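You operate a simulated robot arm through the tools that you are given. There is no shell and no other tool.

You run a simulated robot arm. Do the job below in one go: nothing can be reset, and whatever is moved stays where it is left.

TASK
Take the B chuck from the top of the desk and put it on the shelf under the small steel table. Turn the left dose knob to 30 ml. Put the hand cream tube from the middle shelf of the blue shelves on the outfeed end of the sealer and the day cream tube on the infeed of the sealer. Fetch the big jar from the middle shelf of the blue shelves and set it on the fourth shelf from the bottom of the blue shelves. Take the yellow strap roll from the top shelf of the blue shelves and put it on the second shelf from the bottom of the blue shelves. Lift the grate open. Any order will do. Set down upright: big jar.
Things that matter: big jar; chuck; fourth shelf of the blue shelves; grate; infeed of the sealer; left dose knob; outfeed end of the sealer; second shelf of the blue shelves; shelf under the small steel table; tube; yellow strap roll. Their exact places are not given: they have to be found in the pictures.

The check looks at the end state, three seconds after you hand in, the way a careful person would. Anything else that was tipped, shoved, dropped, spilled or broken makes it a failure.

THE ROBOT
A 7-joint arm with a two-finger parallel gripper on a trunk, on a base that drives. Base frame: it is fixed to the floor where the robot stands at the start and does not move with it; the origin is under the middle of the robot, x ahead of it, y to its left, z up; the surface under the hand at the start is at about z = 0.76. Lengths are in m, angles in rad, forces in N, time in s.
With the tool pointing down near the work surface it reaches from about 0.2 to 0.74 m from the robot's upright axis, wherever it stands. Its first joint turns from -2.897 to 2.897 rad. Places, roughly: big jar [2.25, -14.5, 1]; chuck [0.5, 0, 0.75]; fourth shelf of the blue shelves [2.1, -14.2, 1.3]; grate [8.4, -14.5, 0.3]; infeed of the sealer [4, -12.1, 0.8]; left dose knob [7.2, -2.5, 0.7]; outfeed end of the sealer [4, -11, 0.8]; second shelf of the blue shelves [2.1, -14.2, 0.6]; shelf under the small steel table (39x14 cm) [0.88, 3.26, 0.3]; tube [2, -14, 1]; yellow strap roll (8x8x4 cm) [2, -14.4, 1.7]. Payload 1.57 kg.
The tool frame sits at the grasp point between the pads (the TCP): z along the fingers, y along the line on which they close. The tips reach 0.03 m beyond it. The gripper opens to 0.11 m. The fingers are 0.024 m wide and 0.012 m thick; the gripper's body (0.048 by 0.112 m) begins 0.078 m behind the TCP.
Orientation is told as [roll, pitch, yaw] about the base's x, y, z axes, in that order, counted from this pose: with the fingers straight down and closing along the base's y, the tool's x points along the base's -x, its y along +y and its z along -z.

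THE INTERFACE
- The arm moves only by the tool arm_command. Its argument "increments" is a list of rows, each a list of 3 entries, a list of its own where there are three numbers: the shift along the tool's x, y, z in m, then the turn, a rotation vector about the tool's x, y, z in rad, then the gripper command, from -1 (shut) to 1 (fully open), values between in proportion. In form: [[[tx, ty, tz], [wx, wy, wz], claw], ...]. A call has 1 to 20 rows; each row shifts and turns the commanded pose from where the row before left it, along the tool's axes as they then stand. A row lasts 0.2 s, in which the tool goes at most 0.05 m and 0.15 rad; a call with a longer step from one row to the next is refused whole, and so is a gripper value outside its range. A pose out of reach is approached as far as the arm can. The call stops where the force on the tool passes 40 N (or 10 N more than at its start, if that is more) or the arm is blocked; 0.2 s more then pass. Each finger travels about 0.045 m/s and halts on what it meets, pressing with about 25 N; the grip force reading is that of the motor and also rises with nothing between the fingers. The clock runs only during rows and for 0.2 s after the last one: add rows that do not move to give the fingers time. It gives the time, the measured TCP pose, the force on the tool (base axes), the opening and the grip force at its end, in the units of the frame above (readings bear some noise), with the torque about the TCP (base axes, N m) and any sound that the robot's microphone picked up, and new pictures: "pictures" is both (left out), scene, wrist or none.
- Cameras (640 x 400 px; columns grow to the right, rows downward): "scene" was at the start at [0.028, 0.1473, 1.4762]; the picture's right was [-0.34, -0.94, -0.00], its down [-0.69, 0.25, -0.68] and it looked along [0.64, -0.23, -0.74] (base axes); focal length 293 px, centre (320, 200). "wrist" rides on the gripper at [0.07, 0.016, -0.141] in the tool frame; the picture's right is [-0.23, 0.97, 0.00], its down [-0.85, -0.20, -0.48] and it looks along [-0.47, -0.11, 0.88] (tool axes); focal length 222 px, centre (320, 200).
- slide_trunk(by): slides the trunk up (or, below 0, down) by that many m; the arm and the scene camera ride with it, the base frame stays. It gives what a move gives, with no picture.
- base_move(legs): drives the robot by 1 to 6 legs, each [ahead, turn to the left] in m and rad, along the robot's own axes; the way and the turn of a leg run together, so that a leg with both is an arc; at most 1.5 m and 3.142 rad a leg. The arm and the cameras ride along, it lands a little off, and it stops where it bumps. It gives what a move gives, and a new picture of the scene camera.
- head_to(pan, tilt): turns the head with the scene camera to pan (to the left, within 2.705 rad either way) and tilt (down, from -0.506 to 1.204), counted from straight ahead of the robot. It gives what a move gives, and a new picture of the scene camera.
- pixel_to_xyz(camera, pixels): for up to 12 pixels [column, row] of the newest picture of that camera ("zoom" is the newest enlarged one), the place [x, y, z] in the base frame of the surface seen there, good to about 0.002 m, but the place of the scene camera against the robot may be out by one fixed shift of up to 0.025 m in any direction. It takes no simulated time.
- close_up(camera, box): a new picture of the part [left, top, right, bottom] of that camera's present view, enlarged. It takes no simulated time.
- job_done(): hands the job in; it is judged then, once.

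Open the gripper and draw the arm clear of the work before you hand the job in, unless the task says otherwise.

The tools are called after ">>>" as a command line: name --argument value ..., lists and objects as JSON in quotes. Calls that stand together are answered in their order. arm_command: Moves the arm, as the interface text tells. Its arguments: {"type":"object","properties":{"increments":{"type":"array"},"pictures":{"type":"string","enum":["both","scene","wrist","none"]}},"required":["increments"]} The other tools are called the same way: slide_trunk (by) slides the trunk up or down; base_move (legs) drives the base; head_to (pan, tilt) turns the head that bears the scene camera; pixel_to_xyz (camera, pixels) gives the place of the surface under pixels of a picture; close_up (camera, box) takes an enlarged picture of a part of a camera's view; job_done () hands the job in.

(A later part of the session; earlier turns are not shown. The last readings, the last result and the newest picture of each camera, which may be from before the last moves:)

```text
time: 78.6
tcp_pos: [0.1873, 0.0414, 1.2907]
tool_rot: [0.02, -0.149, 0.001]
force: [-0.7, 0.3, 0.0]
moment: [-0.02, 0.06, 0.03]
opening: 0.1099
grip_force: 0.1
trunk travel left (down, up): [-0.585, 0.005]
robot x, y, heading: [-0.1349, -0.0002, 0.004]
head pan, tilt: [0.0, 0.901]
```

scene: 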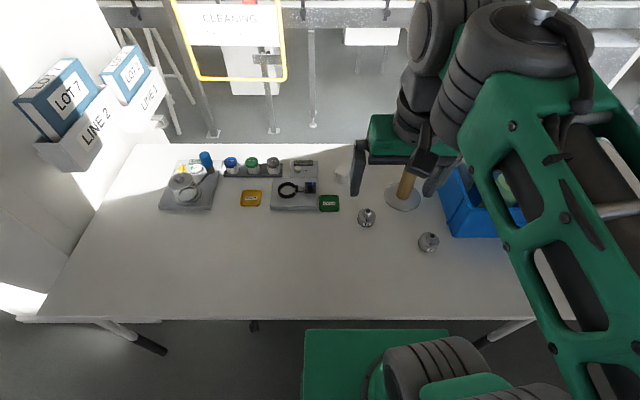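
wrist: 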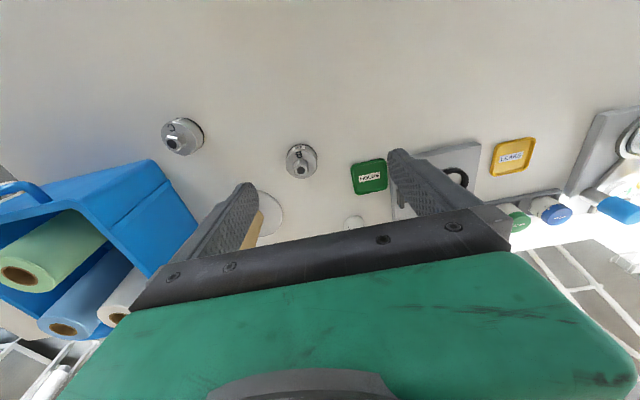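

The desk edge is still at x≈0.157, so nothing was shifted. I tilt the hand to about 43° and bring it over in front of the B chuck for a wrist view.

>>> arm_command --increments '[[[0, 0, 0], [0, -0.15, 0], 1], [[0, 0, 0], [0, -0.15, 0], 1], [[0, 0, 0], [0, -0.15, 0], 1], [[0, 0, 0], [0, -0.15, 0], 1], [[0.0089, -0.006, 0.0412], [0, 0, 0], 1], [[0.0089, -0.006, 0.0412], [0, 0, 0], 1], [[0.0089, -0.006, 0.0412], [0, 0, 0], 1], [[0.0089, -0.006, 0.0412], [0, 0, 0], 1], [[0.0089, -0.006, 0.0412], [0, 0, 0], 1], [[0.0089, -0.006, 0.0412], [0, 0, 0], 1], [[0.0089, -0.006, 0.0412], [0, 0, 0], 1], [[0, 0, 0], [0, 0, 0], 1]]' --pictures "both"

```text
time: 79.9
tcp_pos: [0.1938, 0.1324, 1.2395]
tool_rot: [0.031, -0.765, 0.336]
force: [0.6, -0.1, 0.7]
moment: [0.03, 0.0, -0.01]
opening: 0.1103
grip_force: 0.1
trunk travel left (down, up): [-0.585, 0.005]
robot x, y, heading: [-0.1394, -0.0002, 0.006]
head pan, tilt: [0.0, 0.901]
stopped in row 6: the arm was blocked; the commanded pose is now the measured one
```

scene: 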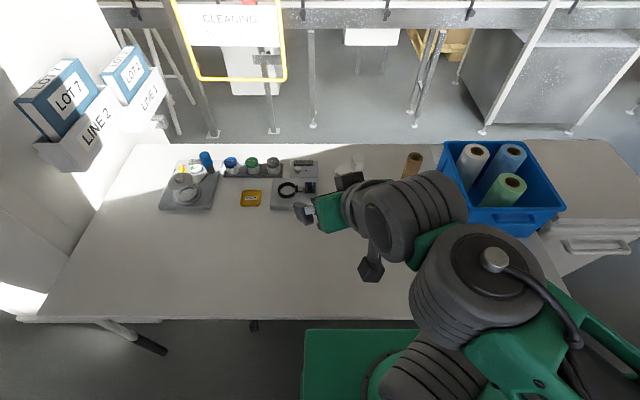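
wrist: 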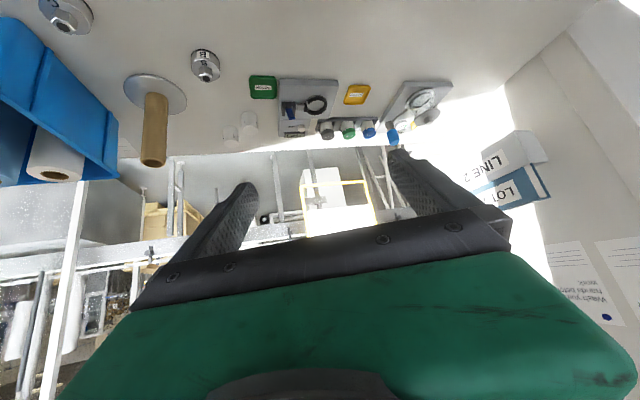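

Folding the hand so close to the body blocked the arm and twisted it. I move the hand outward and down along its present heading to open the arm up.

>>> arm_command --increments '[[[-0.0149, 0, 0.0421], [0, 0, 0], 1], [[-0.0149, 0, 0.0421], [0, 0, 0], 1], [[-0.0149, 0, 0.0421], [0, 0, 0], 1], [[-0.0149, 0, 0.0421], [0, 0, 0], 1], [[0, 0, 0], [0, 0, 0], 1]]' --pictures "scene"

>>> pixel_to_xyz --camera "wrist" --pixels '[[153, 157], [155, 100], [205, 65], [65, 15], [170, 92], [205, 50]]'

```text
time: 81.1
tcp_pos: [0.3409, 0.1906, 1.1596]
tool_rot: [0.033, -0.768, 0.334]
force: [0.0, 0.7, 0.1]
moment: [-0.01, -0.03, -0.02]
opening: 0.11
grip_force: 0.0
trunk travel left (down, up): [-0.585, 0.005]
robot x, y, heading: [-0.1354, 0.0015, 0.005]
head pan, tilt: [0.0, 0.901]
```

scene: 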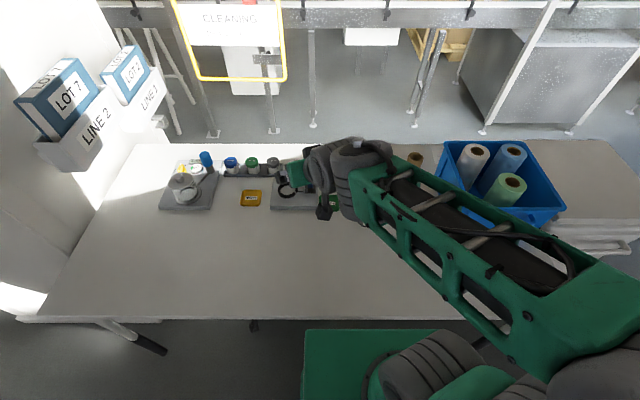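

```text
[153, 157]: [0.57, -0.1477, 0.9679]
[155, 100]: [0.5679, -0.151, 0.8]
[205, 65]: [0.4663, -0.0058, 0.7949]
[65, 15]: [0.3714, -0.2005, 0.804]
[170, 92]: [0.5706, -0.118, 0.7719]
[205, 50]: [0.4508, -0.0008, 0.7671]
```

The arm is open again at (0.34, 0.19, 1.16). I turn the yaw back to zero and move over to in front of the B chuck.

>>> arm_command --increments '[[[0, 0, 0], [0.078, 0, 0.081], 1], [[0, 0, 0], [0.078, 0, 0.081], 1], [[0, 0, 0], [0.078, 0, 0.081], 1], [[0.0193, -0.0283, 0.029], [0, 0, 0], 1], [[0.0193, -0.0283, 0.029], [0, 0, 0], 1], [[0.0193, -0.0283, 0.029], [0, 0, 0], 1], [[0.0193, -0.0283, 0.029], [0, 0, 0], 1], [[0.0193, -0.0283, 0.029], [0, 0, 0], 1], [[0.0193, -0.0283, 0.029], [0, 0, 0], 1], [[0.0193, -0.0283, 0.029], [0, 0, 0], 1], [[0, 0, 0], [0, 0, 0], 1]]' --pictures "both"

```text
time: 83.5
tcp_pos: [0.3868, -0.0011, 0.9158]
tool_rot: [0.03, -0.759, -0.004]
force: [0.2, 0.3, 0.4]
moment: [-0.03, -0.02, 0.0]
opening: 0.11
grip_force: 0.0
trunk travel left (down, up): [-0.585, 0.005]
robot x, y, heading: [-0.1388, 0.0017, 0.005]
head pan, tilt: [0.0, 0.901]
```

scene: 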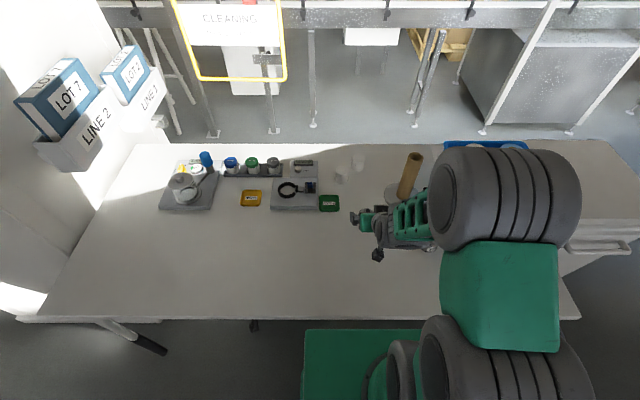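
wrist: 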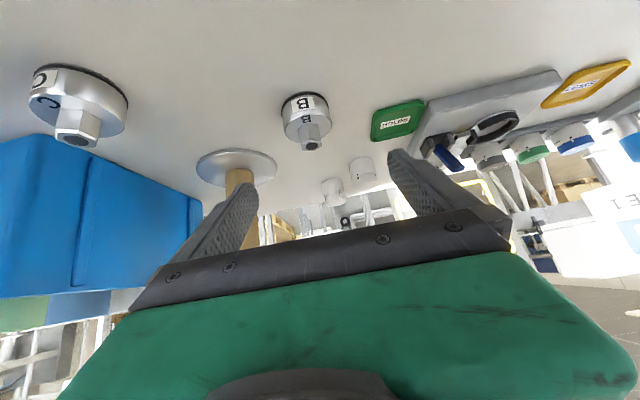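

The B chuck is in view at (305,115) of the wrist picture. I measure its outline from here.

>>> pixel_to_xyz --camera "wrist" --pixels '[[284, 112], [326, 108], [304, 95], [312, 147], [305, 122], [290, 125], [322, 122], [303, 90]]'

>>> close_up --camera "wrist" --box '[240, 70, 370, 160]'

```text
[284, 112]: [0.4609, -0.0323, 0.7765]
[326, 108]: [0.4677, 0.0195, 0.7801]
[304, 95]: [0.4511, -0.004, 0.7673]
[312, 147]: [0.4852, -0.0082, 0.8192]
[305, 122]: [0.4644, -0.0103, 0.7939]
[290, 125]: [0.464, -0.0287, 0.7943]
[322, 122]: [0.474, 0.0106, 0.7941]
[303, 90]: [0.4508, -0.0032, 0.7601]
```

```text
4.44 times, centred on (305, 115) of wrist
```

zoom: 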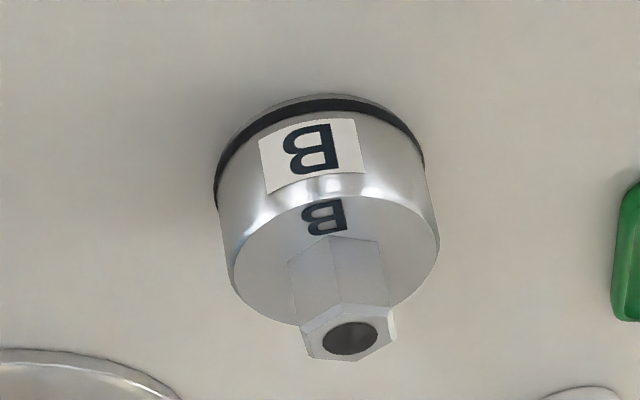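

The chuck's centre is at (0.480, -0.0065), body from z 0.76 to 0.794. I advance along the tool axis to put the pads around the body.

>>> arm_command --increments '[[[0.0043, -0.0011, 0.0287], [0.03, 0, 0], 1], [[0.0043, -0.0011, 0.0287], [0, 0, 0], 1], [[0.0043, -0.0011, 0.0287], [0, 0, 0], 1], [[0.0043, -0.0011, 0.0287], [0, 0, 0], 1], [[0.0043, -0.0011, 0.0287], [0, 0, 0], 1], [[0, 0, 0], [0, 0, 0], 1], [[0, 0, 0], [0, 0, 0], 1]]' --pictures "both"

```text
time: 85.1
tcp_pos: [0.4691, -0.0071, 0.7967]
tool_rot: [0.0, -0.759, -0.004]
force: [0.0, 0.2, -0.4]
moment: [-0.02, 0.0, -0.01]
opening: 0.11
grip_force: 0.2
trunk travel left (down, up): [-0.585, 0.005]
robot x, y, heading: [-0.134, 0.0024, 0.001]
head pan, tilt: [0.0, 0.901]
```

scene: 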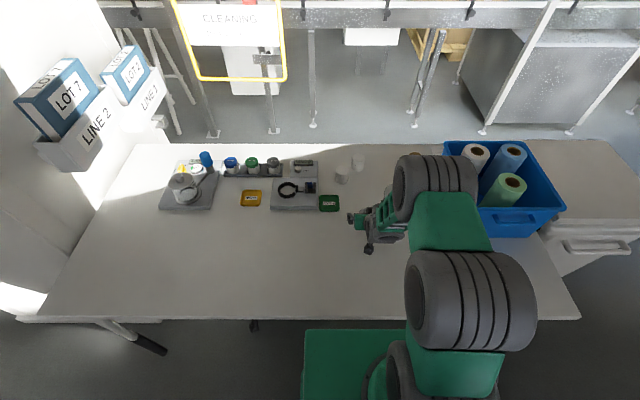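
wrist: 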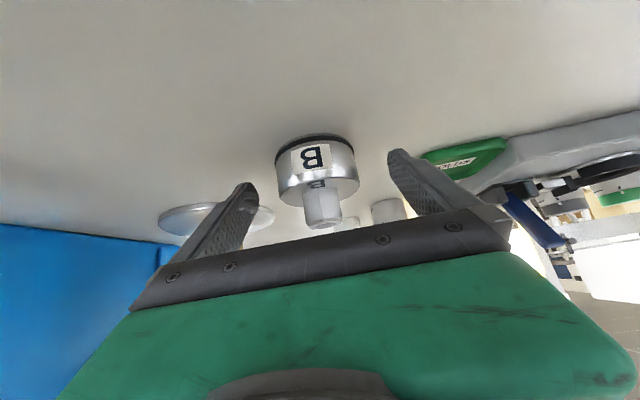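

The pads straddle the chuck at (318,165) in the wrist view. I close the gripper.

>>> arm_command --increments '[[[0, 0, 0], [0, 0, 0], -1], [[0, 0, 0], [0, 0, 0], -1], [[0, 0, 0], [0, 0, 0], -1], [[0, 0, 0], [0, 0, 0], -1], [[0, 0, 0], [0, 0, 0], -1], [[0, 0, 0], [0, 0, 0], -1]]' --pictures "wrist"

```text
time: 86.5
tcp_pos: [0.4705, -0.0063, 0.7971]
tool_rot: [0.0, -0.76, -0.004]
force: [1.1, -2.1, 0.9]
moment: [-0.1, -0.04, -0.04]
opening: 0.0606
grip_force: 24.9
trunk travel left (down, up): [-0.585, 0.005]
robot x, y, heading: [-0.1374, 0.0025, 0.002]
head pan, tilt: [0.0, 0.901]
```

wrist: 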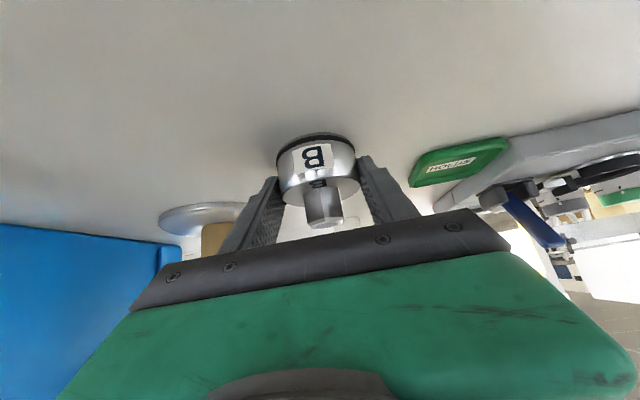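

The chuck is gripped (opening 0.0606). I lift it straight up by 0.2 m.

>>> arm_command --increments '[[[-0.0172, 0, -0.0181], [0, 0, 0], -1], [[-0.0275, 0, -0.029], [0, 0, 0], -1], [[-0.0275, 0, -0.029], [0, 0, 0], -1], [[-0.0275, 0, -0.029], [0, 0, 0], -1], [[-0.0275, 0, -0.029], [0, 0, 0], -1], [[0, 0, 0], [0, 0, 0], -1]]' --pictures "both"

```text
time: 87.9
tcp_pos: [0.4698, -0.0055, 0.9801]
tool_rot: [0.001, -0.758, -0.004]
force: [-0.2, 1.2, -5.7]
moment: [0.01, 0.08, -0.03]
opening: 0.0604
grip_force: 25.4
trunk travel left (down, up): [-0.585, 0.005]
robot x, y, heading: [-0.1341, 0.001, 0.002]
head pan, tilt: [0.0, 0.901]
```

scene: 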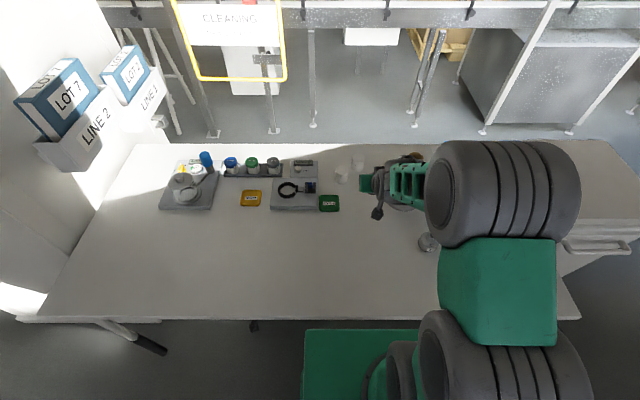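
wrist: 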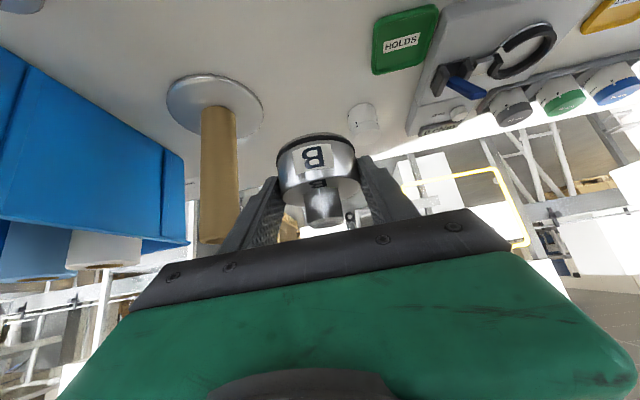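

The chuck hangs firmly (about 0.58 kg). I back off, turn left and drive up the aisle toward the small table.

>>> base_move --legs '[[-0.23, 0], [0, 1.535], [1.5, 0]]'

```text
time: 100.3
tcp_pos: [-0.2729, 2.0881, 0.9784]
tool_rot: [0.0, -0.758, 1.525]
force: [-0.7, -0.3, -4.9]
moment: [-0.04, 0.01, 0.02]
opening: 0.0606
grip_force: 24.7
trunk travel left (down, up): [-0.585, 0.005]
robot x, y, heading: [-0.3086, 1.4819, 1.534]
head pan, tilt: [0.0, 0.901]
```

scene: 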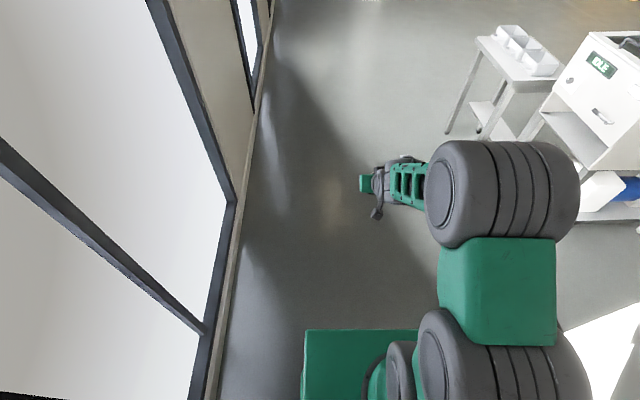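

The robot is at (-0.31, 1.48). I continue up the aisle to y≈3.26 and turn right to face the table.

>>> base_move --legs '[[1.5, 0.02], [0.27, 0.0], [0, -1.52]]'

>>> head_to --pan 0.0 --tilt 0.7

```text
time: 113.0
tcp_pos: [0.345, 3.2888, 0.9787]
tool_rot: [0.0, -0.757, 0.048]
force: [-0.2, 0.1, -5.4]
moment: [0.0, 0.04, 0.02]
opening: 0.0609
grip_force: 24.9
trunk travel left (down, up): [-0.585, 0.005]
robot x, y, heading: [-0.26, 3.2683, 0.053]
head pan, tilt: [0.0, 0.901]
```

scene: 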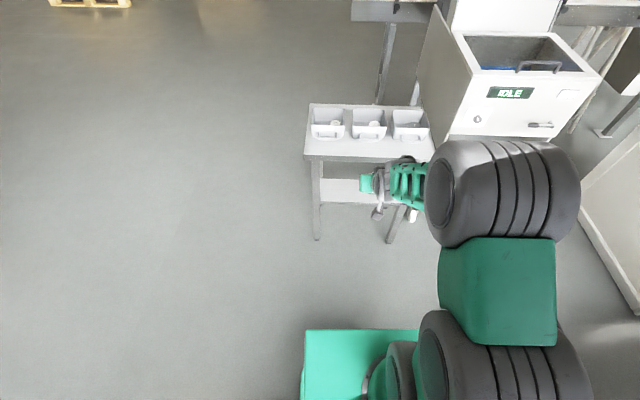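

```text
time: 113.7
tcp_pos: [0.3448, 3.2896, 0.9772]
tool_rot: [-0.001, -0.757, 0.047]
force: [-1.2, -0.9, -6.7]
moment: [-0.02, 0.07, 0.01]
opening: 0.0605
grip_force: 25.2
trunk travel left (down, up): [-0.585, 0.005]
robot x, y, heading: [-0.2636, 3.2655, 0.054]
head pan, tilt: [0.0, 0.7]
```

scene: 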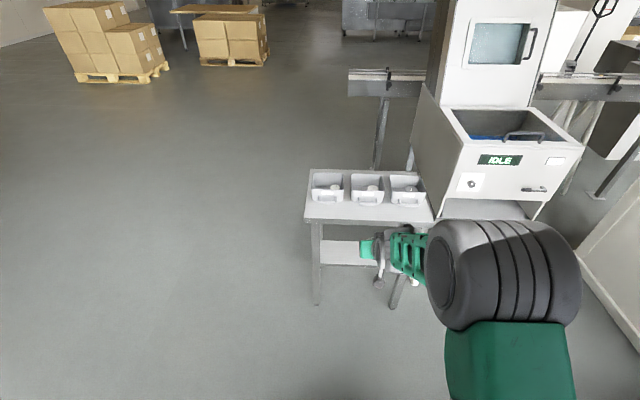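

The table is ahead with its shelf at (345,252). I measure the table top, legs and shelf.

>>> close_up --camera "scene" --box '[280, 150, 460, 320]'

>>> pixel_to_xyz --camera "scene" --pixels '[[306, 217], [432, 220], [311, 173], [424, 174], [317, 240], [316, 300], [340, 246], [328, 262], [355, 262], [397, 295], [345, 242], [355, 247]]'

```text
2.35 times, centred on (370, 235) of scene
```

zoom: 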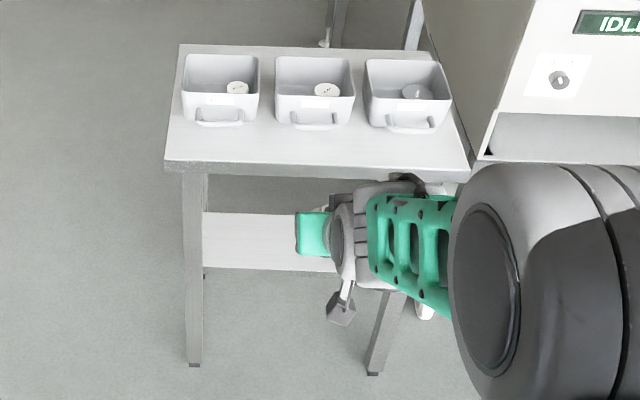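

```text
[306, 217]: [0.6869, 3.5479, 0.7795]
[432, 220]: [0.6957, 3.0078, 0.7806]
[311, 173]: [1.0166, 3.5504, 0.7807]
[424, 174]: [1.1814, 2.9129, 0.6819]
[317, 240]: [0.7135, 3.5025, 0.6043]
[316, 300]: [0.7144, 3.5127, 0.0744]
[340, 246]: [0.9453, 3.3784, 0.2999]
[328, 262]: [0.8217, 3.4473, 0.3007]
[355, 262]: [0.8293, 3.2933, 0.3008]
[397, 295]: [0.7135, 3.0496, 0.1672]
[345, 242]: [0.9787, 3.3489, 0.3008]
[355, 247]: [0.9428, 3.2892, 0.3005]
```

The table top is at z≈0.78 (front x≈0.69), legs at y≈3.05 and 3.51, shelf z≈0.30. I lower the trunk so that the hand can pass under the top, and square up the heading.

>>> slide_trunk --by -0.53

>>> base_move --legs '[[0, -0.05], [0.25, 0]]'

```text
refused: -0.53 is not a number from -0.4 to 0.4
```

```text
time: 115.9
tcp_pos: [0.5927, 3.2585, 0.9768]
tool_rot: [0.001, -0.758, -0.003]
force: [0.8, 0.2, -5.4]
moment: [0.04, 0.07, 0.03]
opening: 0.0603
grip_force: 25.3
trunk travel left (down, up): [-0.585, 0.005]
robot x, y, heading: [-0.014, 3.2693, 0.005]
head pan, tilt: [0.0, 0.7]
```

scene: 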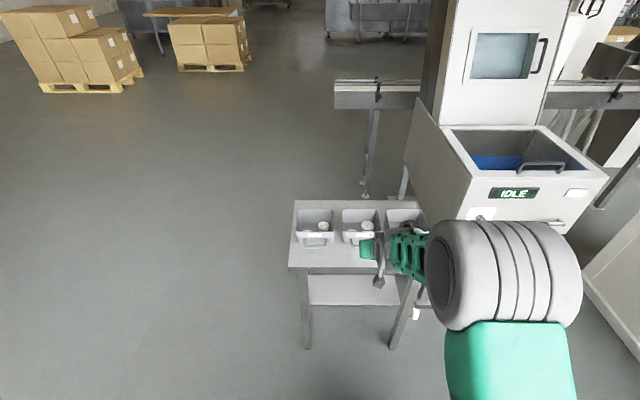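

The slide was refused (limit 0.4), and the hand is now close to the table edge (x 0.59 against 0.69). I back up 0.1 m and lower the trunk in two steps.

>>> base_move --legs '[[-0.1, 0]]'

>>> slide_trunk --by -0.35

>>> slide_trunk --by -0.18

>>> head_to --pan 0.0 --tilt 0.6

```text
time: 117.1
tcp_pos: [0.492, 3.258, 0.9795]
tool_rot: [0.0, -0.757, -0.003]
force: [0.2, -0.3, -4.3]
moment: [0.02, 0.02, -0.01]
opening: 0.0607
grip_force: 25.1
trunk travel left (down, up): [-0.585, 0.005]
robot x, y, heading: [-0.1164, 3.2672, 0.004]
head pan, tilt: [0.0, 0.7]
```

scene: 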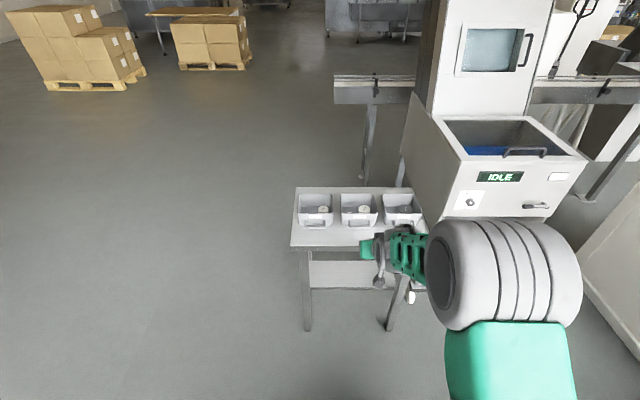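

```text
time: 120.5
tcp_pos: [0.4915, 3.2585, 0.6281]
tool_rot: [0.001, -0.756, -0.005]
force: [-0.9, 0.4, -6.0]
moment: [-0.02, 0.06, 0.02]
opening: 0.0605
grip_force: 24.7
trunk travel left (down, up): [-0.235, 0.355]
robot x, y, heading: [-0.1146, 3.2675, 0.0]
head pan, tilt: [0.0, 0.7]
```

```text
time: 122.5
tcp_pos: [0.4917, 3.2584, 0.4474]
tool_rot: [0.0, -0.757, -0.004]
force: [-0.2, 0.2, -5.0]
moment: [0.01, 0.06, -0.03]
opening: 0.0608
grip_force: 24.6
trunk travel left (down, up): [-0.055, 0.535]
robot x, y, heading: [-0.1148, 3.2671, 0.0]
head pan, tilt: [0.0, 0.7]
```

```text
time: 123.2
tcp_pos: [0.4916, 3.2576, 0.448]
tool_rot: [-0.001, -0.757, -0.004]
force: [0.2, 0.2, -5.2]
moment: [0.01, 0.09, -0.01]
opening: 0.0606
grip_force: 24.5
trunk travel left (down, up): [-0.055, 0.535]
robot x, y, heading: [-0.1116, 3.2667, 0.002]
head pan, tilt: [0.0, 0.6]
```

scene: 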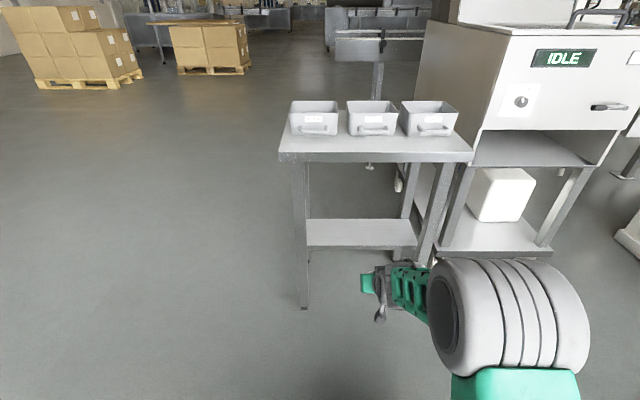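

The shelf is now fully visible and empty. I measure its edges and the legs.

>>> pixel_to_xyz --camera "scene" --pixels '[[310, 240], [360, 240], [412, 240], [360, 222], [360, 230], [312, 224], [405, 224], [298, 250], [440, 220], [375, 157], [300, 157], [470, 157]]'

>>> arm_command --increments '[[[0, 0, 0], [0, 0, 0], -1]]' --pictures "wrist"

```text
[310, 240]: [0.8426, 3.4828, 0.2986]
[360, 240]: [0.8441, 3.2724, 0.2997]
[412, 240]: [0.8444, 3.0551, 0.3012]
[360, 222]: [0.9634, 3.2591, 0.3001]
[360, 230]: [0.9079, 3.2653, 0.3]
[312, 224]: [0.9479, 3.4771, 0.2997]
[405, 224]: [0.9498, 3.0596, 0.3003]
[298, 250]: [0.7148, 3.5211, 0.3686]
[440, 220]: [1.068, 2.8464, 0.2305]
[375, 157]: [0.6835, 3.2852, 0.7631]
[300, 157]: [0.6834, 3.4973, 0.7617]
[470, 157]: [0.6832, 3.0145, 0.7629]
```

```text
time: 123.6
tcp_pos: [0.491, 3.259, 0.4485]
tool_rot: [-0.001, -0.757, -0.001]
force: [0.4, -0.7, -5.8]
moment: [-0.04, 0.05, -0.03]
opening: 0.0603
grip_force: 24.2
trunk travel left (down, up): [-0.055, 0.535]
robot x, y, heading: [-0.1159, 3.2663, 0.0]
head pan, tilt: [0.0, 0.6]
```

wrist: 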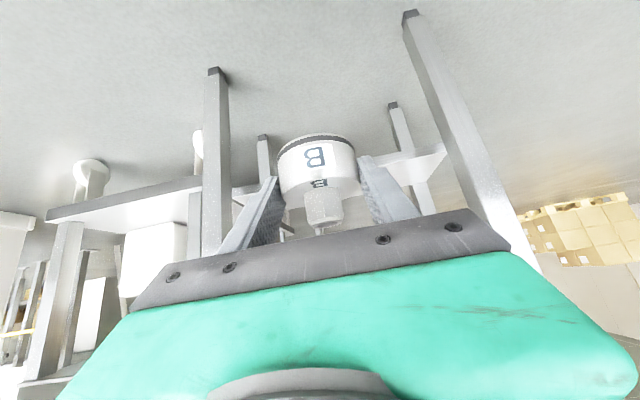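

The shelf spans about x 0.81–0.98, y 3.06–3.48 and the way in is clear between the legs. I drive forward 0.38 m with the chuck under the table top.

>>> base_move --legs '[[0.38, 0]]'

>>> arm_command --increments '[[[0, 0, 0], [0, 0, 0], -1]]' --pictures "both"

```text
time: 126.0
tcp_pos: [0.8778, 3.2612, 0.4465]
tool_rot: [0.002, -0.757, -0.001]
force: [-0.3, 0.7, -5.3]
moment: [-0.02, 0.03, -0.02]
opening: 0.0604
grip_force: 24.9
trunk travel left (down, up): [-0.055, 0.535]
robot x, y, heading: [0.2741, 3.2684, 0.004]
head pan, tilt: [0.0, 0.6]
```

scene: 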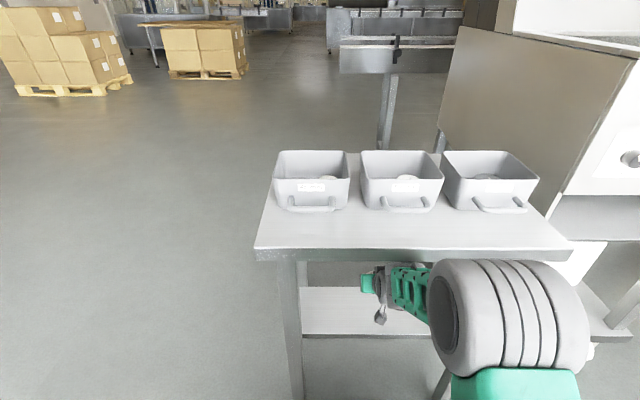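

```text
time: 126.4
tcp_pos: [0.8791, 3.2618, 0.4471]
tool_rot: [0.0, -0.757, 0.0]
force: [0.3, -1.2, -4.2]
moment: [-0.02, 0.04, -0.01]
opening: 0.0604
grip_force: 24.8
trunk travel left (down, up): [-0.055, 0.535]
robot x, y, heading: [0.27, 3.2654, 0.006]
head pan, tilt: [0.0, 0.6]
```

scene: 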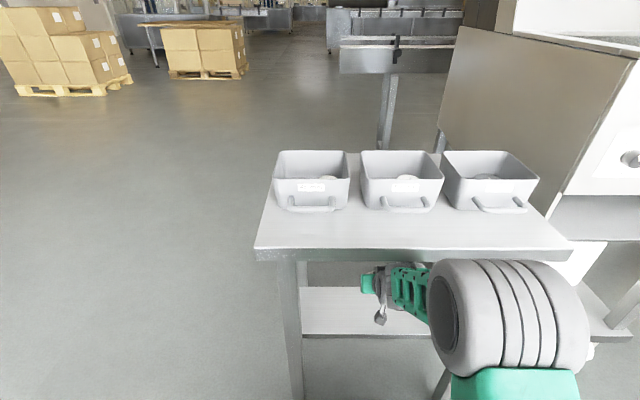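
wrist: 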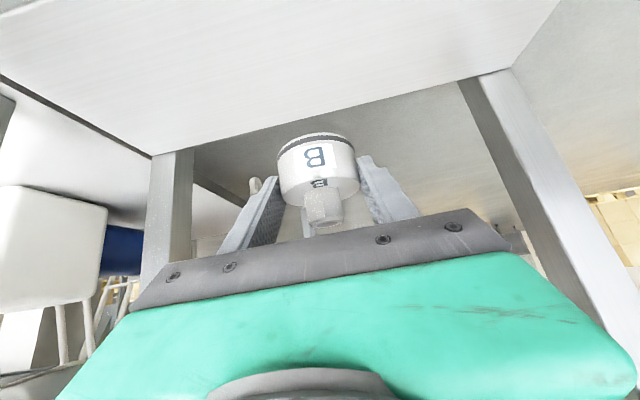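

The chuck is above the shelf. I check the shelf surface through the wrist camera.

>>> pixel_to_xyz --camera "wrist" --pixels '[[300, 40], [200, 100], [250, 125], [200, 140], [400, 85], [100, 60], [320, 100], [300, 5]]'

```text
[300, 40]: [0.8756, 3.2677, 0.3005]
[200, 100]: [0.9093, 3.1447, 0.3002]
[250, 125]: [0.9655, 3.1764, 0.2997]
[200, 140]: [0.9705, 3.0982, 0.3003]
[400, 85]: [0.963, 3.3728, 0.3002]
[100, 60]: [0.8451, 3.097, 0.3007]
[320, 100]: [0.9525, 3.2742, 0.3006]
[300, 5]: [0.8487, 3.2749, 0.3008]
```

The shelf surface is at z 0.3005 under the chuck. I lower the trunk 0.05 m, then the arm the remaining 5.8 cm slowly.

>>> slide_trunk --by -0.05

>>> arm_command --increments '[[[0.0094, 0, 0.00995], [0, 0, 0], -1], [[0.0094, 0, 0.00995], [0, 0, 0], -1], [[0.0094, 0, 0.00995], [0, 0, 0], -1], [[0.0047, 0, 0.005], [0, 0, 0], -1], [[0.0033, 0, 0.0035], [0, 0, 0], -1], [[0, 0, 0], [0, 0, 0], -1]]' --pictures "wrist"

```text
time: 127.3
tcp_pos: [0.8782, 3.2616, 0.3992]
tool_rot: [-0.001, -0.758, 0.001]
force: [-0.5, 0.3, -4.2]
moment: [0.04, 0.07, 0.0]
opening: 0.0605
grip_force: 25.1
trunk travel left (down, up): [-0.005, 0.585]
robot x, y, heading: [0.2724, 3.2676, 0.004]
head pan, tilt: [0.0, 0.6]
```

```text
time: 128.7
tcp_pos: [0.8781, 3.2616, 0.3452]
tool_rot: [0.0, -0.756, 0.001]
force: [-0.4, -0.2, -4.9]
moment: [-0.02, 0.06, 0.01]
opening: 0.0605
grip_force: 25.5
trunk travel left (down, up): [-0.005, 0.585]
robot x, y, heading: [0.2725, 3.2675, 0.008]
head pan, tilt: [0.0, 0.6]
```

wrist: 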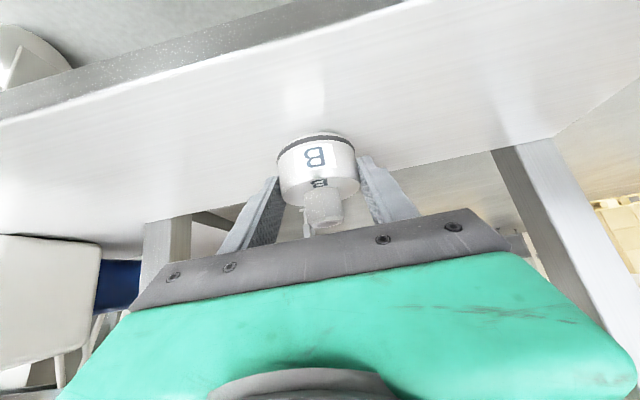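

TCP is at z 0.345, about 7 mm above touch-down. I lower 7 mm more in small steps.

>>> arm_command --increments '[[[0.0017, 0, 0.0018], [0, 0, 0], -1], [[0.0017, 0, 0.0018], [0, 0, 0], -1], [[0.0014, 0, 0.0015], [0, 0, 0], -1], [[0, 0, 0], [0, 0, 0], -1]]' --pictures "none"

```text
time: 129.7
tcp_pos: [0.8773, 3.2628, 0.3372]
tool_rot: [0.0, -0.755, 0.001]
force: [0.1, 0.0, -4.2]
moment: [0.02, 0.08, 0.04]
opening: 0.0603
grip_force: 24.7
trunk travel left (down, up): [-0.005, 0.585]
robot x, y, heading: [0.2689, 3.2672, 0.005]
head pan, tilt: [0.0, 0.6]
```

Near contact (force dropped slightly to -4.2). I go 2 mm further to feel the shelf.

>>> arm_command --increments '[[[0.0007, 0, 0.00073], [0, 0, 0], -1], [[0.0007, 0, 0.00073], [0, 0, 0], -1], [[0, 0, 0], [0, 0, 0], -1]]' --pictures "none"

```text
time: 130.5
tcp_pos: [0.8798, 3.2627, 0.3368]
tool_rot: [0.001, -0.76, 0.001]
force: [-2.1, -0.3, 3.9]
moment: [0.21, 0.09, 0.02]
opening: 0.0606
grip_force: 25.4
trunk travel left (down, up): [-0.005, 0.585]
robot x, y, heading: [0.268, 3.2664, 0.004]
head pan, tilt: [0.0, 0.6]
```

The force turned to +3.9 N, so the chuck rests on the shelf. I open the gripper and then draw back along the tool axis.

>>> arm_command --increments '[[[0, 0, 0], [0, 0, 0], 0.2], [[0, 0, 0], [0, 0, 0], 0.6], [[0, 0, 0], [0, 0, 0], 1], [[0, 0, 0], [0, 0, 0], 1], [[0, 0, 0], [0, 0, 0], 1], [[0, 0, -0.015], [0, 0, 0], 1], [[-0.005, 0, -0.02], [0, 0, 0], 1], [[-0.005, 0, -0.02], [0, 0, 0], 1], [[-0.005, 0, -0.02], [0, 0, 0], 1], [[0, 0, 0], [0, 0, 0], 1]]' --pictures "both"

```text
time: 132.7
tcp_pos: [0.8378, 3.2646, 0.4017]
tool_rot: [0.0, -0.756, 0.0]
force: [0.7, -0.2, 0.5]
moment: [0.01, 0.02, -0.02]
opening: 0.11
grip_force: 0.1
trunk travel left (down, up): [-0.005, 0.585]
robot x, y, heading: [0.2723, 3.267, 0.004]
head pan, tilt: [0.0, 0.6]
```

scene: 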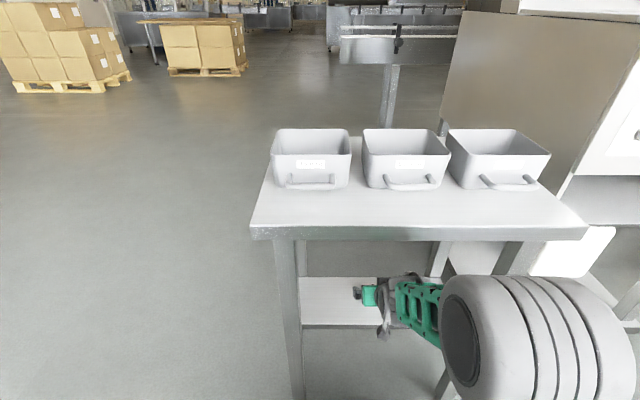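
wrist: 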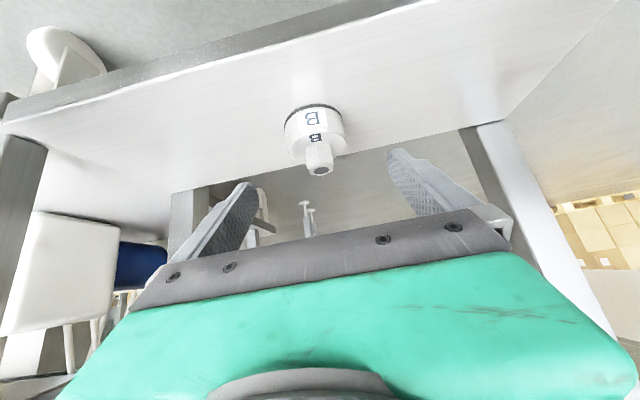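

The B chuck stands upright on the shelf. I back straight out and raise the trunk for travel and a better view.

>>> base_move --legs '[[-0.55, 0]]'

>>> slide_trunk --by 0.4

>>> head_to --pan 0.2 --tilt 0.15

```text
time: 135.9
tcp_pos: [0.2834, 3.2624, 0.4022]
tool_rot: [0.0, -0.758, 0.006]
force: [-1.0, -0.3, 1.1]
moment: [0.01, 0.03, 0.0]
opening: 0.11
grip_force: 0.2
trunk travel left (down, up): [-0.005, 0.585]
robot x, y, heading: [-0.286, 3.2639, 0.009]
head pan, tilt: [0.0, 0.6]
```

scene: 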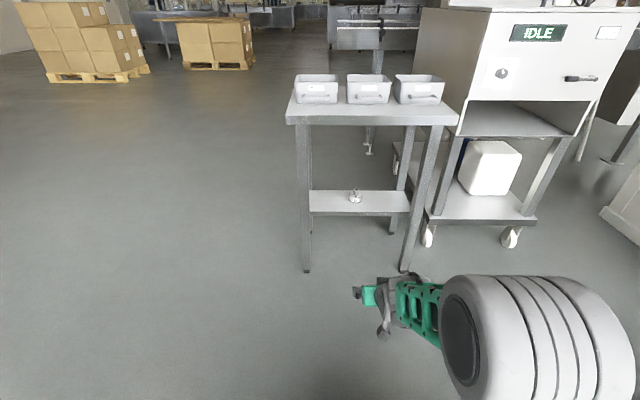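

```text
time: 139.7
tcp_pos: [0.2833, 3.2614, 0.8014]
tool_rot: [-0.001, -0.758, 0.006]
force: [-0.2, 0.0, -0.4]
moment: [-0.02, 0.03, 0.02]
opening: 0.1102
grip_force: 0.0
trunk travel left (down, up): [-0.405, 0.185]
robot x, y, heading: [-0.2787, 3.2598, 0.009]
head pan, tilt: [0.0, 0.6]
```

```text
time: 140.6
tcp_pos: [0.2842, 3.2613, 0.8009]
tool_rot: [0.001, -0.757, 0.006]
force: [0.5, -0.3, 0.0]
moment: [0.0, 0.0, 0.0]
opening: 0.1099
grip_force: 0.0
trunk travel left (down, up): [-0.405, 0.185]
robot x, y, heading: [-0.282, 3.2621, 0.014]
head pan, tilt: [0.201, 0.15]
```

scene: 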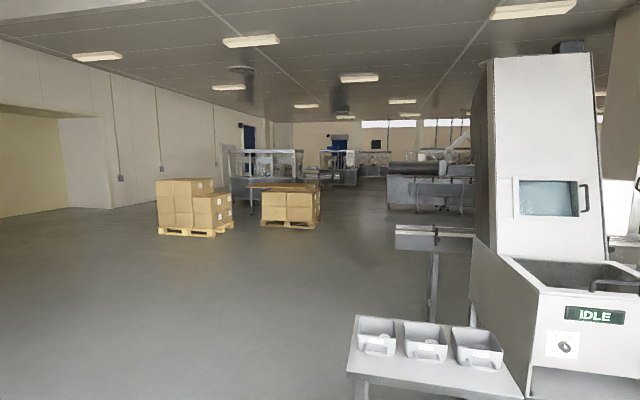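

The floor north of the conveyor is open. I measure landmarks to plan the way to the dose knob near (7.2, -2.5).

>>> pixel_to_xyz --camera "scene" --pixels '[[397, 240], [435, 300], [190, 236], [290, 227], [265, 200], [420, 200], [390, 185], [345, 185], [430, 215], [360, 220], [330, 165], [470, 215]]'

>>> head_to --pan -0.1 --tilt 0.2

```text
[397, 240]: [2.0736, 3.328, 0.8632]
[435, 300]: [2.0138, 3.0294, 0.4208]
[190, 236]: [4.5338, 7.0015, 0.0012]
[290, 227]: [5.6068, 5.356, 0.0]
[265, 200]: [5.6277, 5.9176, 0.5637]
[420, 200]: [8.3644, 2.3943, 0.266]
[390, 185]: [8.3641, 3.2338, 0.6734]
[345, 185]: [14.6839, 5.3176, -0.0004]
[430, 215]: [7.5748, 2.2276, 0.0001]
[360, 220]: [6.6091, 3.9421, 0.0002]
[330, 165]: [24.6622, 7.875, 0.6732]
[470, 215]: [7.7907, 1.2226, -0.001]
```

```text
time: 141.4
tcp_pos: [0.2843, 3.2622, 0.8024]
tool_rot: [-0.002, -0.756, 0.004]
force: [0.5, 0.6, 0.7]
moment: [0.03, 0.0, 0.01]
opening: 0.1101
grip_force: 0.0
trunk travel left (down, up): [-0.405, 0.185]
robot x, y, heading: [-0.2843, 3.2636, 0.013]
head pan, tilt: [-0.099, 0.201]
```

scene: 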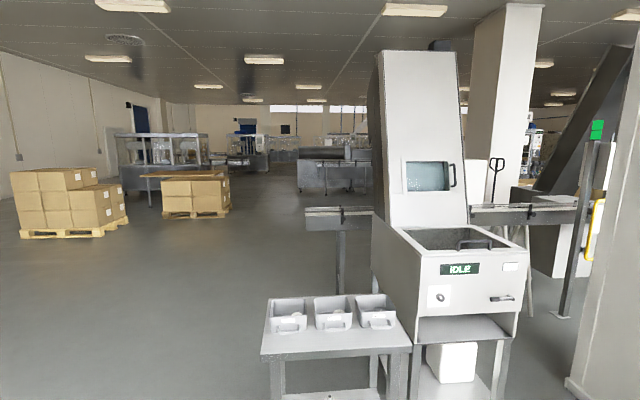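

The conveyor ends at (2.07, 3.33), so I pass north of it. I turn left, go 1 m, turn right and drive along y≈4.3.

>>> base_move --legs '[[0, 1.53], [1.05, 0], [0, -1.53], [1.5, 0], [1.5, 0], [1.0, 0]]'

>>> head_to --pan -1.0 --tilt 0.25

```text
time: 173.3
tcp_pos: [4.3617, 4.4473, 0.8024]
tool_rot: [0.0, -0.757, 0.028]
force: [0.2, -0.2, -0.4]
moment: [0.0, -0.01, 0.04]
opening: 0.1101
grip_force: 0.2
trunk travel left (down, up): [-0.405, 0.185]
robot x, y, heading: [3.792, 4.434, 0.031]
head pan, tilt: [-0.099, 0.201]
```

scene: 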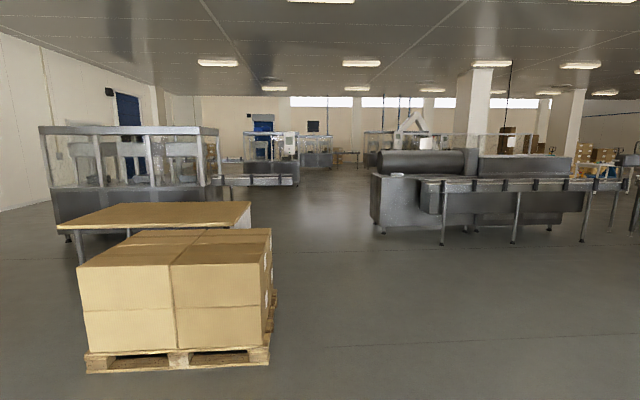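

```text
time: 174.5
tcp_pos: [4.3604, 4.448, 0.801]
tool_rot: [-0.002, -0.757, 0.029]
force: [1.0, -0.2, 0.1]
moment: [0.04, 0.0, 0.0]
opening: 0.11
grip_force: 0.0
trunk travel left (down, up): [-0.405, 0.185]
robot x, y, heading: [3.7944, 4.4362, 0.033]
head pan, tilt: [-1.0, 0.25]
```

scene: 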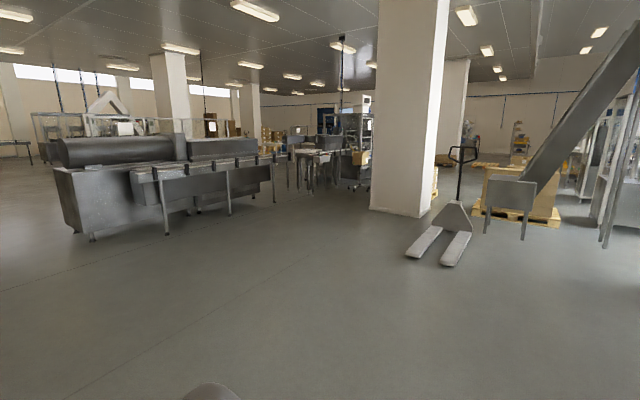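

The knob should lie along column ~363, past the gap between the long conveyor machine and the pillar. I measure those landmarks.

>>> pixel_to_xyz --camera "scene" --pixels '[[272, 200], [230, 214], [370, 208], [420, 217], [432, 210], [410, 252], [455, 262], [355, 188], [310, 192], [335, 185], [298, 185], [345, 165]]'

>>> close_up --camera "scene" --box '[270, 80, 390, 210]'

```text
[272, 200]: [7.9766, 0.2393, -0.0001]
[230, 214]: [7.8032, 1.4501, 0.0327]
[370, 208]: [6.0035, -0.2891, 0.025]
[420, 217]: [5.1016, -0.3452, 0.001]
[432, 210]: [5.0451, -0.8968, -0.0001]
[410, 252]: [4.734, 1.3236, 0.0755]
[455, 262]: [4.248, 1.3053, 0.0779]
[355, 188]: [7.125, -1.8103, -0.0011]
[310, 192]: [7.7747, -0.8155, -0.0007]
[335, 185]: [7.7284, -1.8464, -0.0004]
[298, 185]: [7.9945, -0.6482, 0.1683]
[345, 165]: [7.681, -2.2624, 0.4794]
```

```text
3.08 times, centred on (330, 145) of scene
```

zoom: 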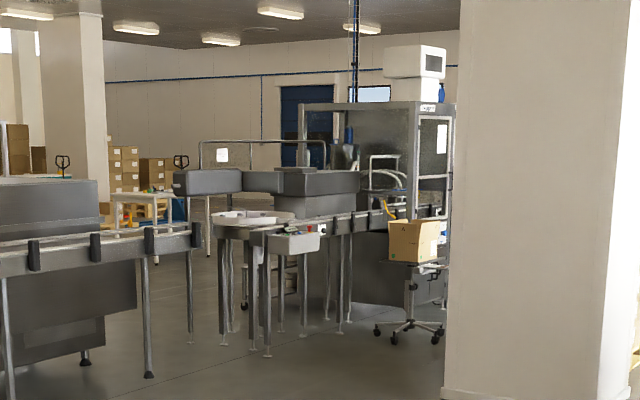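

The way leads between the pillar (x up to 6.0, y≈-0.3 to -0.9) and the long machine (x≥7.7). I turn right and drive toward (6.4, 0.7).

>>> base_move --legs '[[0, -0.965], [1.5, 0], [1.5, 0], [1.45, 0]]'

>>> head_to --pan -0.2 --tilt 0.3

```text
time: 197.8
tcp_pos: [6.8123, 0.5588, 0.8014]
tool_rot: [0.001, -0.757, -0.902]
force: [0.4, 0.0, -0.5]
moment: [-0.02, -0.03, -0.02]
opening: 0.1101
grip_force: 0.1
trunk travel left (down, up): [-0.405, 0.185]
robot x, y, heading: [6.4666, 1.0081, -0.893]
head pan, tilt: [-1.0, 0.25]
```

scene: 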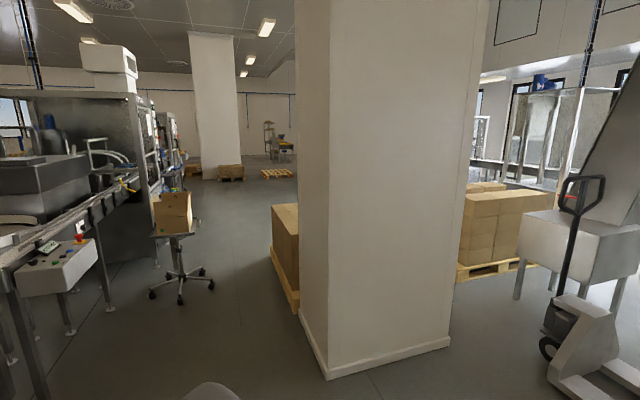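

```text
time: 198.9
tcp_pos: [6.8133, 0.5592, 0.801]
tool_rot: [0.001, -0.757, -0.903]
force: [-0.5, 0.3, -0.6]
moment: [0.0, 0.01, -0.02]
opening: 0.1102
grip_force: 0.1
trunk travel left (down, up): [-0.405, 0.185]
robot x, y, heading: [6.4664, 1.0062, -0.894]
head pan, tilt: [-0.201, 0.3]
```

scene: 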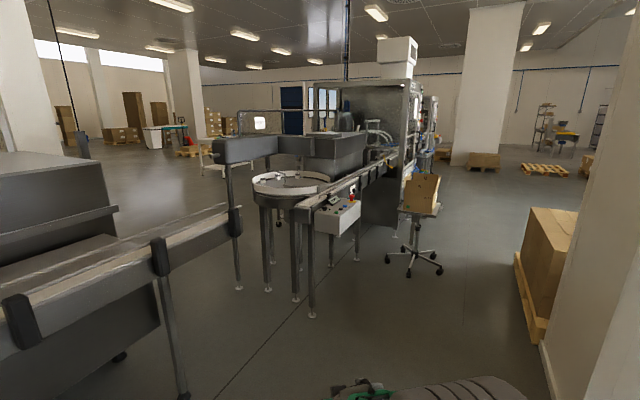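

I see the control box at (338,215) and the filler with its chair and box at (415,190). I zoom in and measure.

>>> close_up --camera "scene" --box '[290, 70, 470, 240]'

>>> pixel_to_xyz --camera "scene" --pixels '[[338, 215], [420, 200], [415, 260], [415, 110], [440, 110], [390, 210], [360, 200], [437, 150], [480, 165], [530, 280], [380, 260], [435, 270]]'

```text
2.35 times, centred on (380, 155) of scene
```

zoom: 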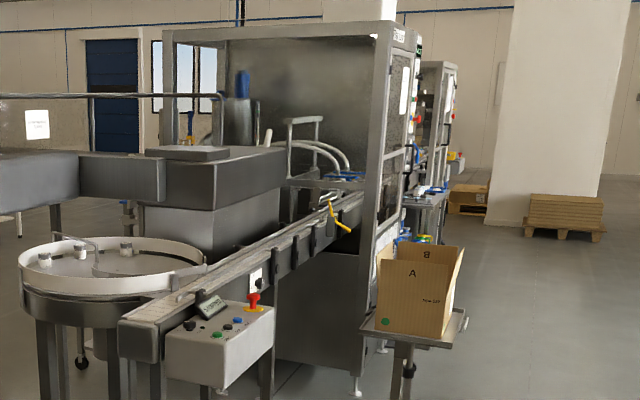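

```text
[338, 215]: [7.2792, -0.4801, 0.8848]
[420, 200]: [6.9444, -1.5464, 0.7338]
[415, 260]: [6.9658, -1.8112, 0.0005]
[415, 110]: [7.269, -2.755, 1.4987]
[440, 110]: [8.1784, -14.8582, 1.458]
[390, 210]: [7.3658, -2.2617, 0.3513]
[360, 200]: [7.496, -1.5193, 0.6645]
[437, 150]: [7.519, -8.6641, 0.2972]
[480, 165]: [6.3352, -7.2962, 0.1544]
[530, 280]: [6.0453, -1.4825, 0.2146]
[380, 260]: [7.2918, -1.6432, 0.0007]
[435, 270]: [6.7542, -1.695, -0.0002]
```

The chair (with box) and the pallet by the pillar leave a narrow passage. I measure both sides of it more exactly.

>>> head_to --pan -0.45 --tilt 0.4

>>> close_up --camera "scene" --box '[240, 80, 480, 320]'

```text
time: 199.7
tcp_pos: [6.813, 0.5599, 0.8014]
tool_rot: [-0.001, -0.759, -0.901]
force: [-0.3, 0.4, -0.2]
moment: [0.01, 0.0, 0.01]
opening: 0.1101
grip_force: 0.0
trunk travel left (down, up): [-0.405, 0.185]
robot x, y, heading: [6.4658, 1.0053, -0.895]
head pan, tilt: [-0.45, 0.4]
```

scene: 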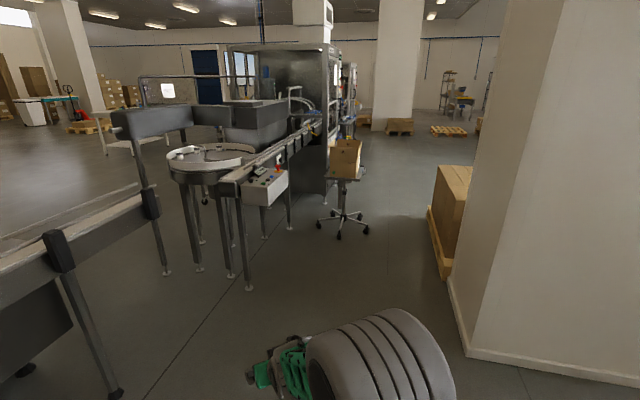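

```text
1.67 times, centred on (360, 200) of scene
```

zoom: 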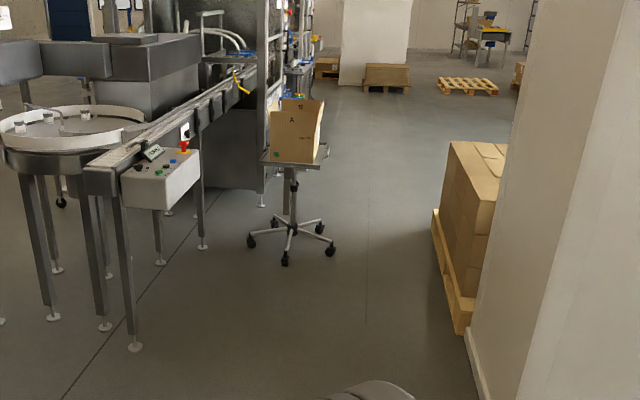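

>>> pixel_to_xyz --camera "zoom" --pixels '[[333, 253], [285, 263], [318, 228], [433, 215], [457, 325], [440, 240], [480, 360], [325, 150], [252, 243], [470, 300], [450, 150], [370, 270]]'

```text
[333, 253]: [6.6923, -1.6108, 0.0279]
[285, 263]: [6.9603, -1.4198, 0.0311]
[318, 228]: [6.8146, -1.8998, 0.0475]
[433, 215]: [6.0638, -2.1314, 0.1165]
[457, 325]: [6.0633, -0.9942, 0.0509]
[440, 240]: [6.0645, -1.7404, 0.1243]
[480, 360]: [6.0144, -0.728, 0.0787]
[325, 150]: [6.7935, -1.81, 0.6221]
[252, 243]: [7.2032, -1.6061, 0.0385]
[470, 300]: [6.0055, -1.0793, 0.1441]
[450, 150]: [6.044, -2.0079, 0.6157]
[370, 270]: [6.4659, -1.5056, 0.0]
```

The gap between pallet (x≈6.065) and chair caster (x≈6.68) is about 0.61 m. I measure the robot base's own width.

>>> head_to --pan 1.6 --tilt 1.2

>>> pixel_to_xyz --camera "scene" --pixels '[[340, 309], [300, 310], [280, 320], [270, 340], [390, 315], [402, 325], [340, 303], [340, 312], [272, 335], [404, 328]]'

```text
time: 201.6
tcp_pos: [6.8136, 0.5587, 0.8012]
tool_rot: [0.0, -0.759, -0.903]
force: [-0.3, 0.1, -0.4]
moment: [-0.02, 0.02, 0.01]
opening: 0.1099
grip_force: 0.0
trunk travel left (down, up): [-0.405, 0.185]
robot x, y, heading: [6.4648, 1.0066, -0.896]
head pan, tilt: [1.6, 1.201]
```

scene: 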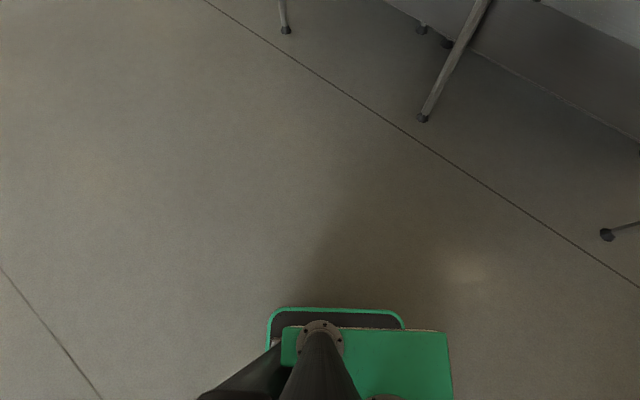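

```text
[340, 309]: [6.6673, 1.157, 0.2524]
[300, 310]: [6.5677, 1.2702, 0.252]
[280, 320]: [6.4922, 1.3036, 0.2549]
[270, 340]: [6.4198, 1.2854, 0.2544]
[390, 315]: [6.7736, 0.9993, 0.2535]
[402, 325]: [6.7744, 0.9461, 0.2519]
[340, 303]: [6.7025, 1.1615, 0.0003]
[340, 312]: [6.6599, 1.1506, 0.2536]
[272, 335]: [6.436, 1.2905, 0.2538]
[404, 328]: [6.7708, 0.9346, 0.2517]
```

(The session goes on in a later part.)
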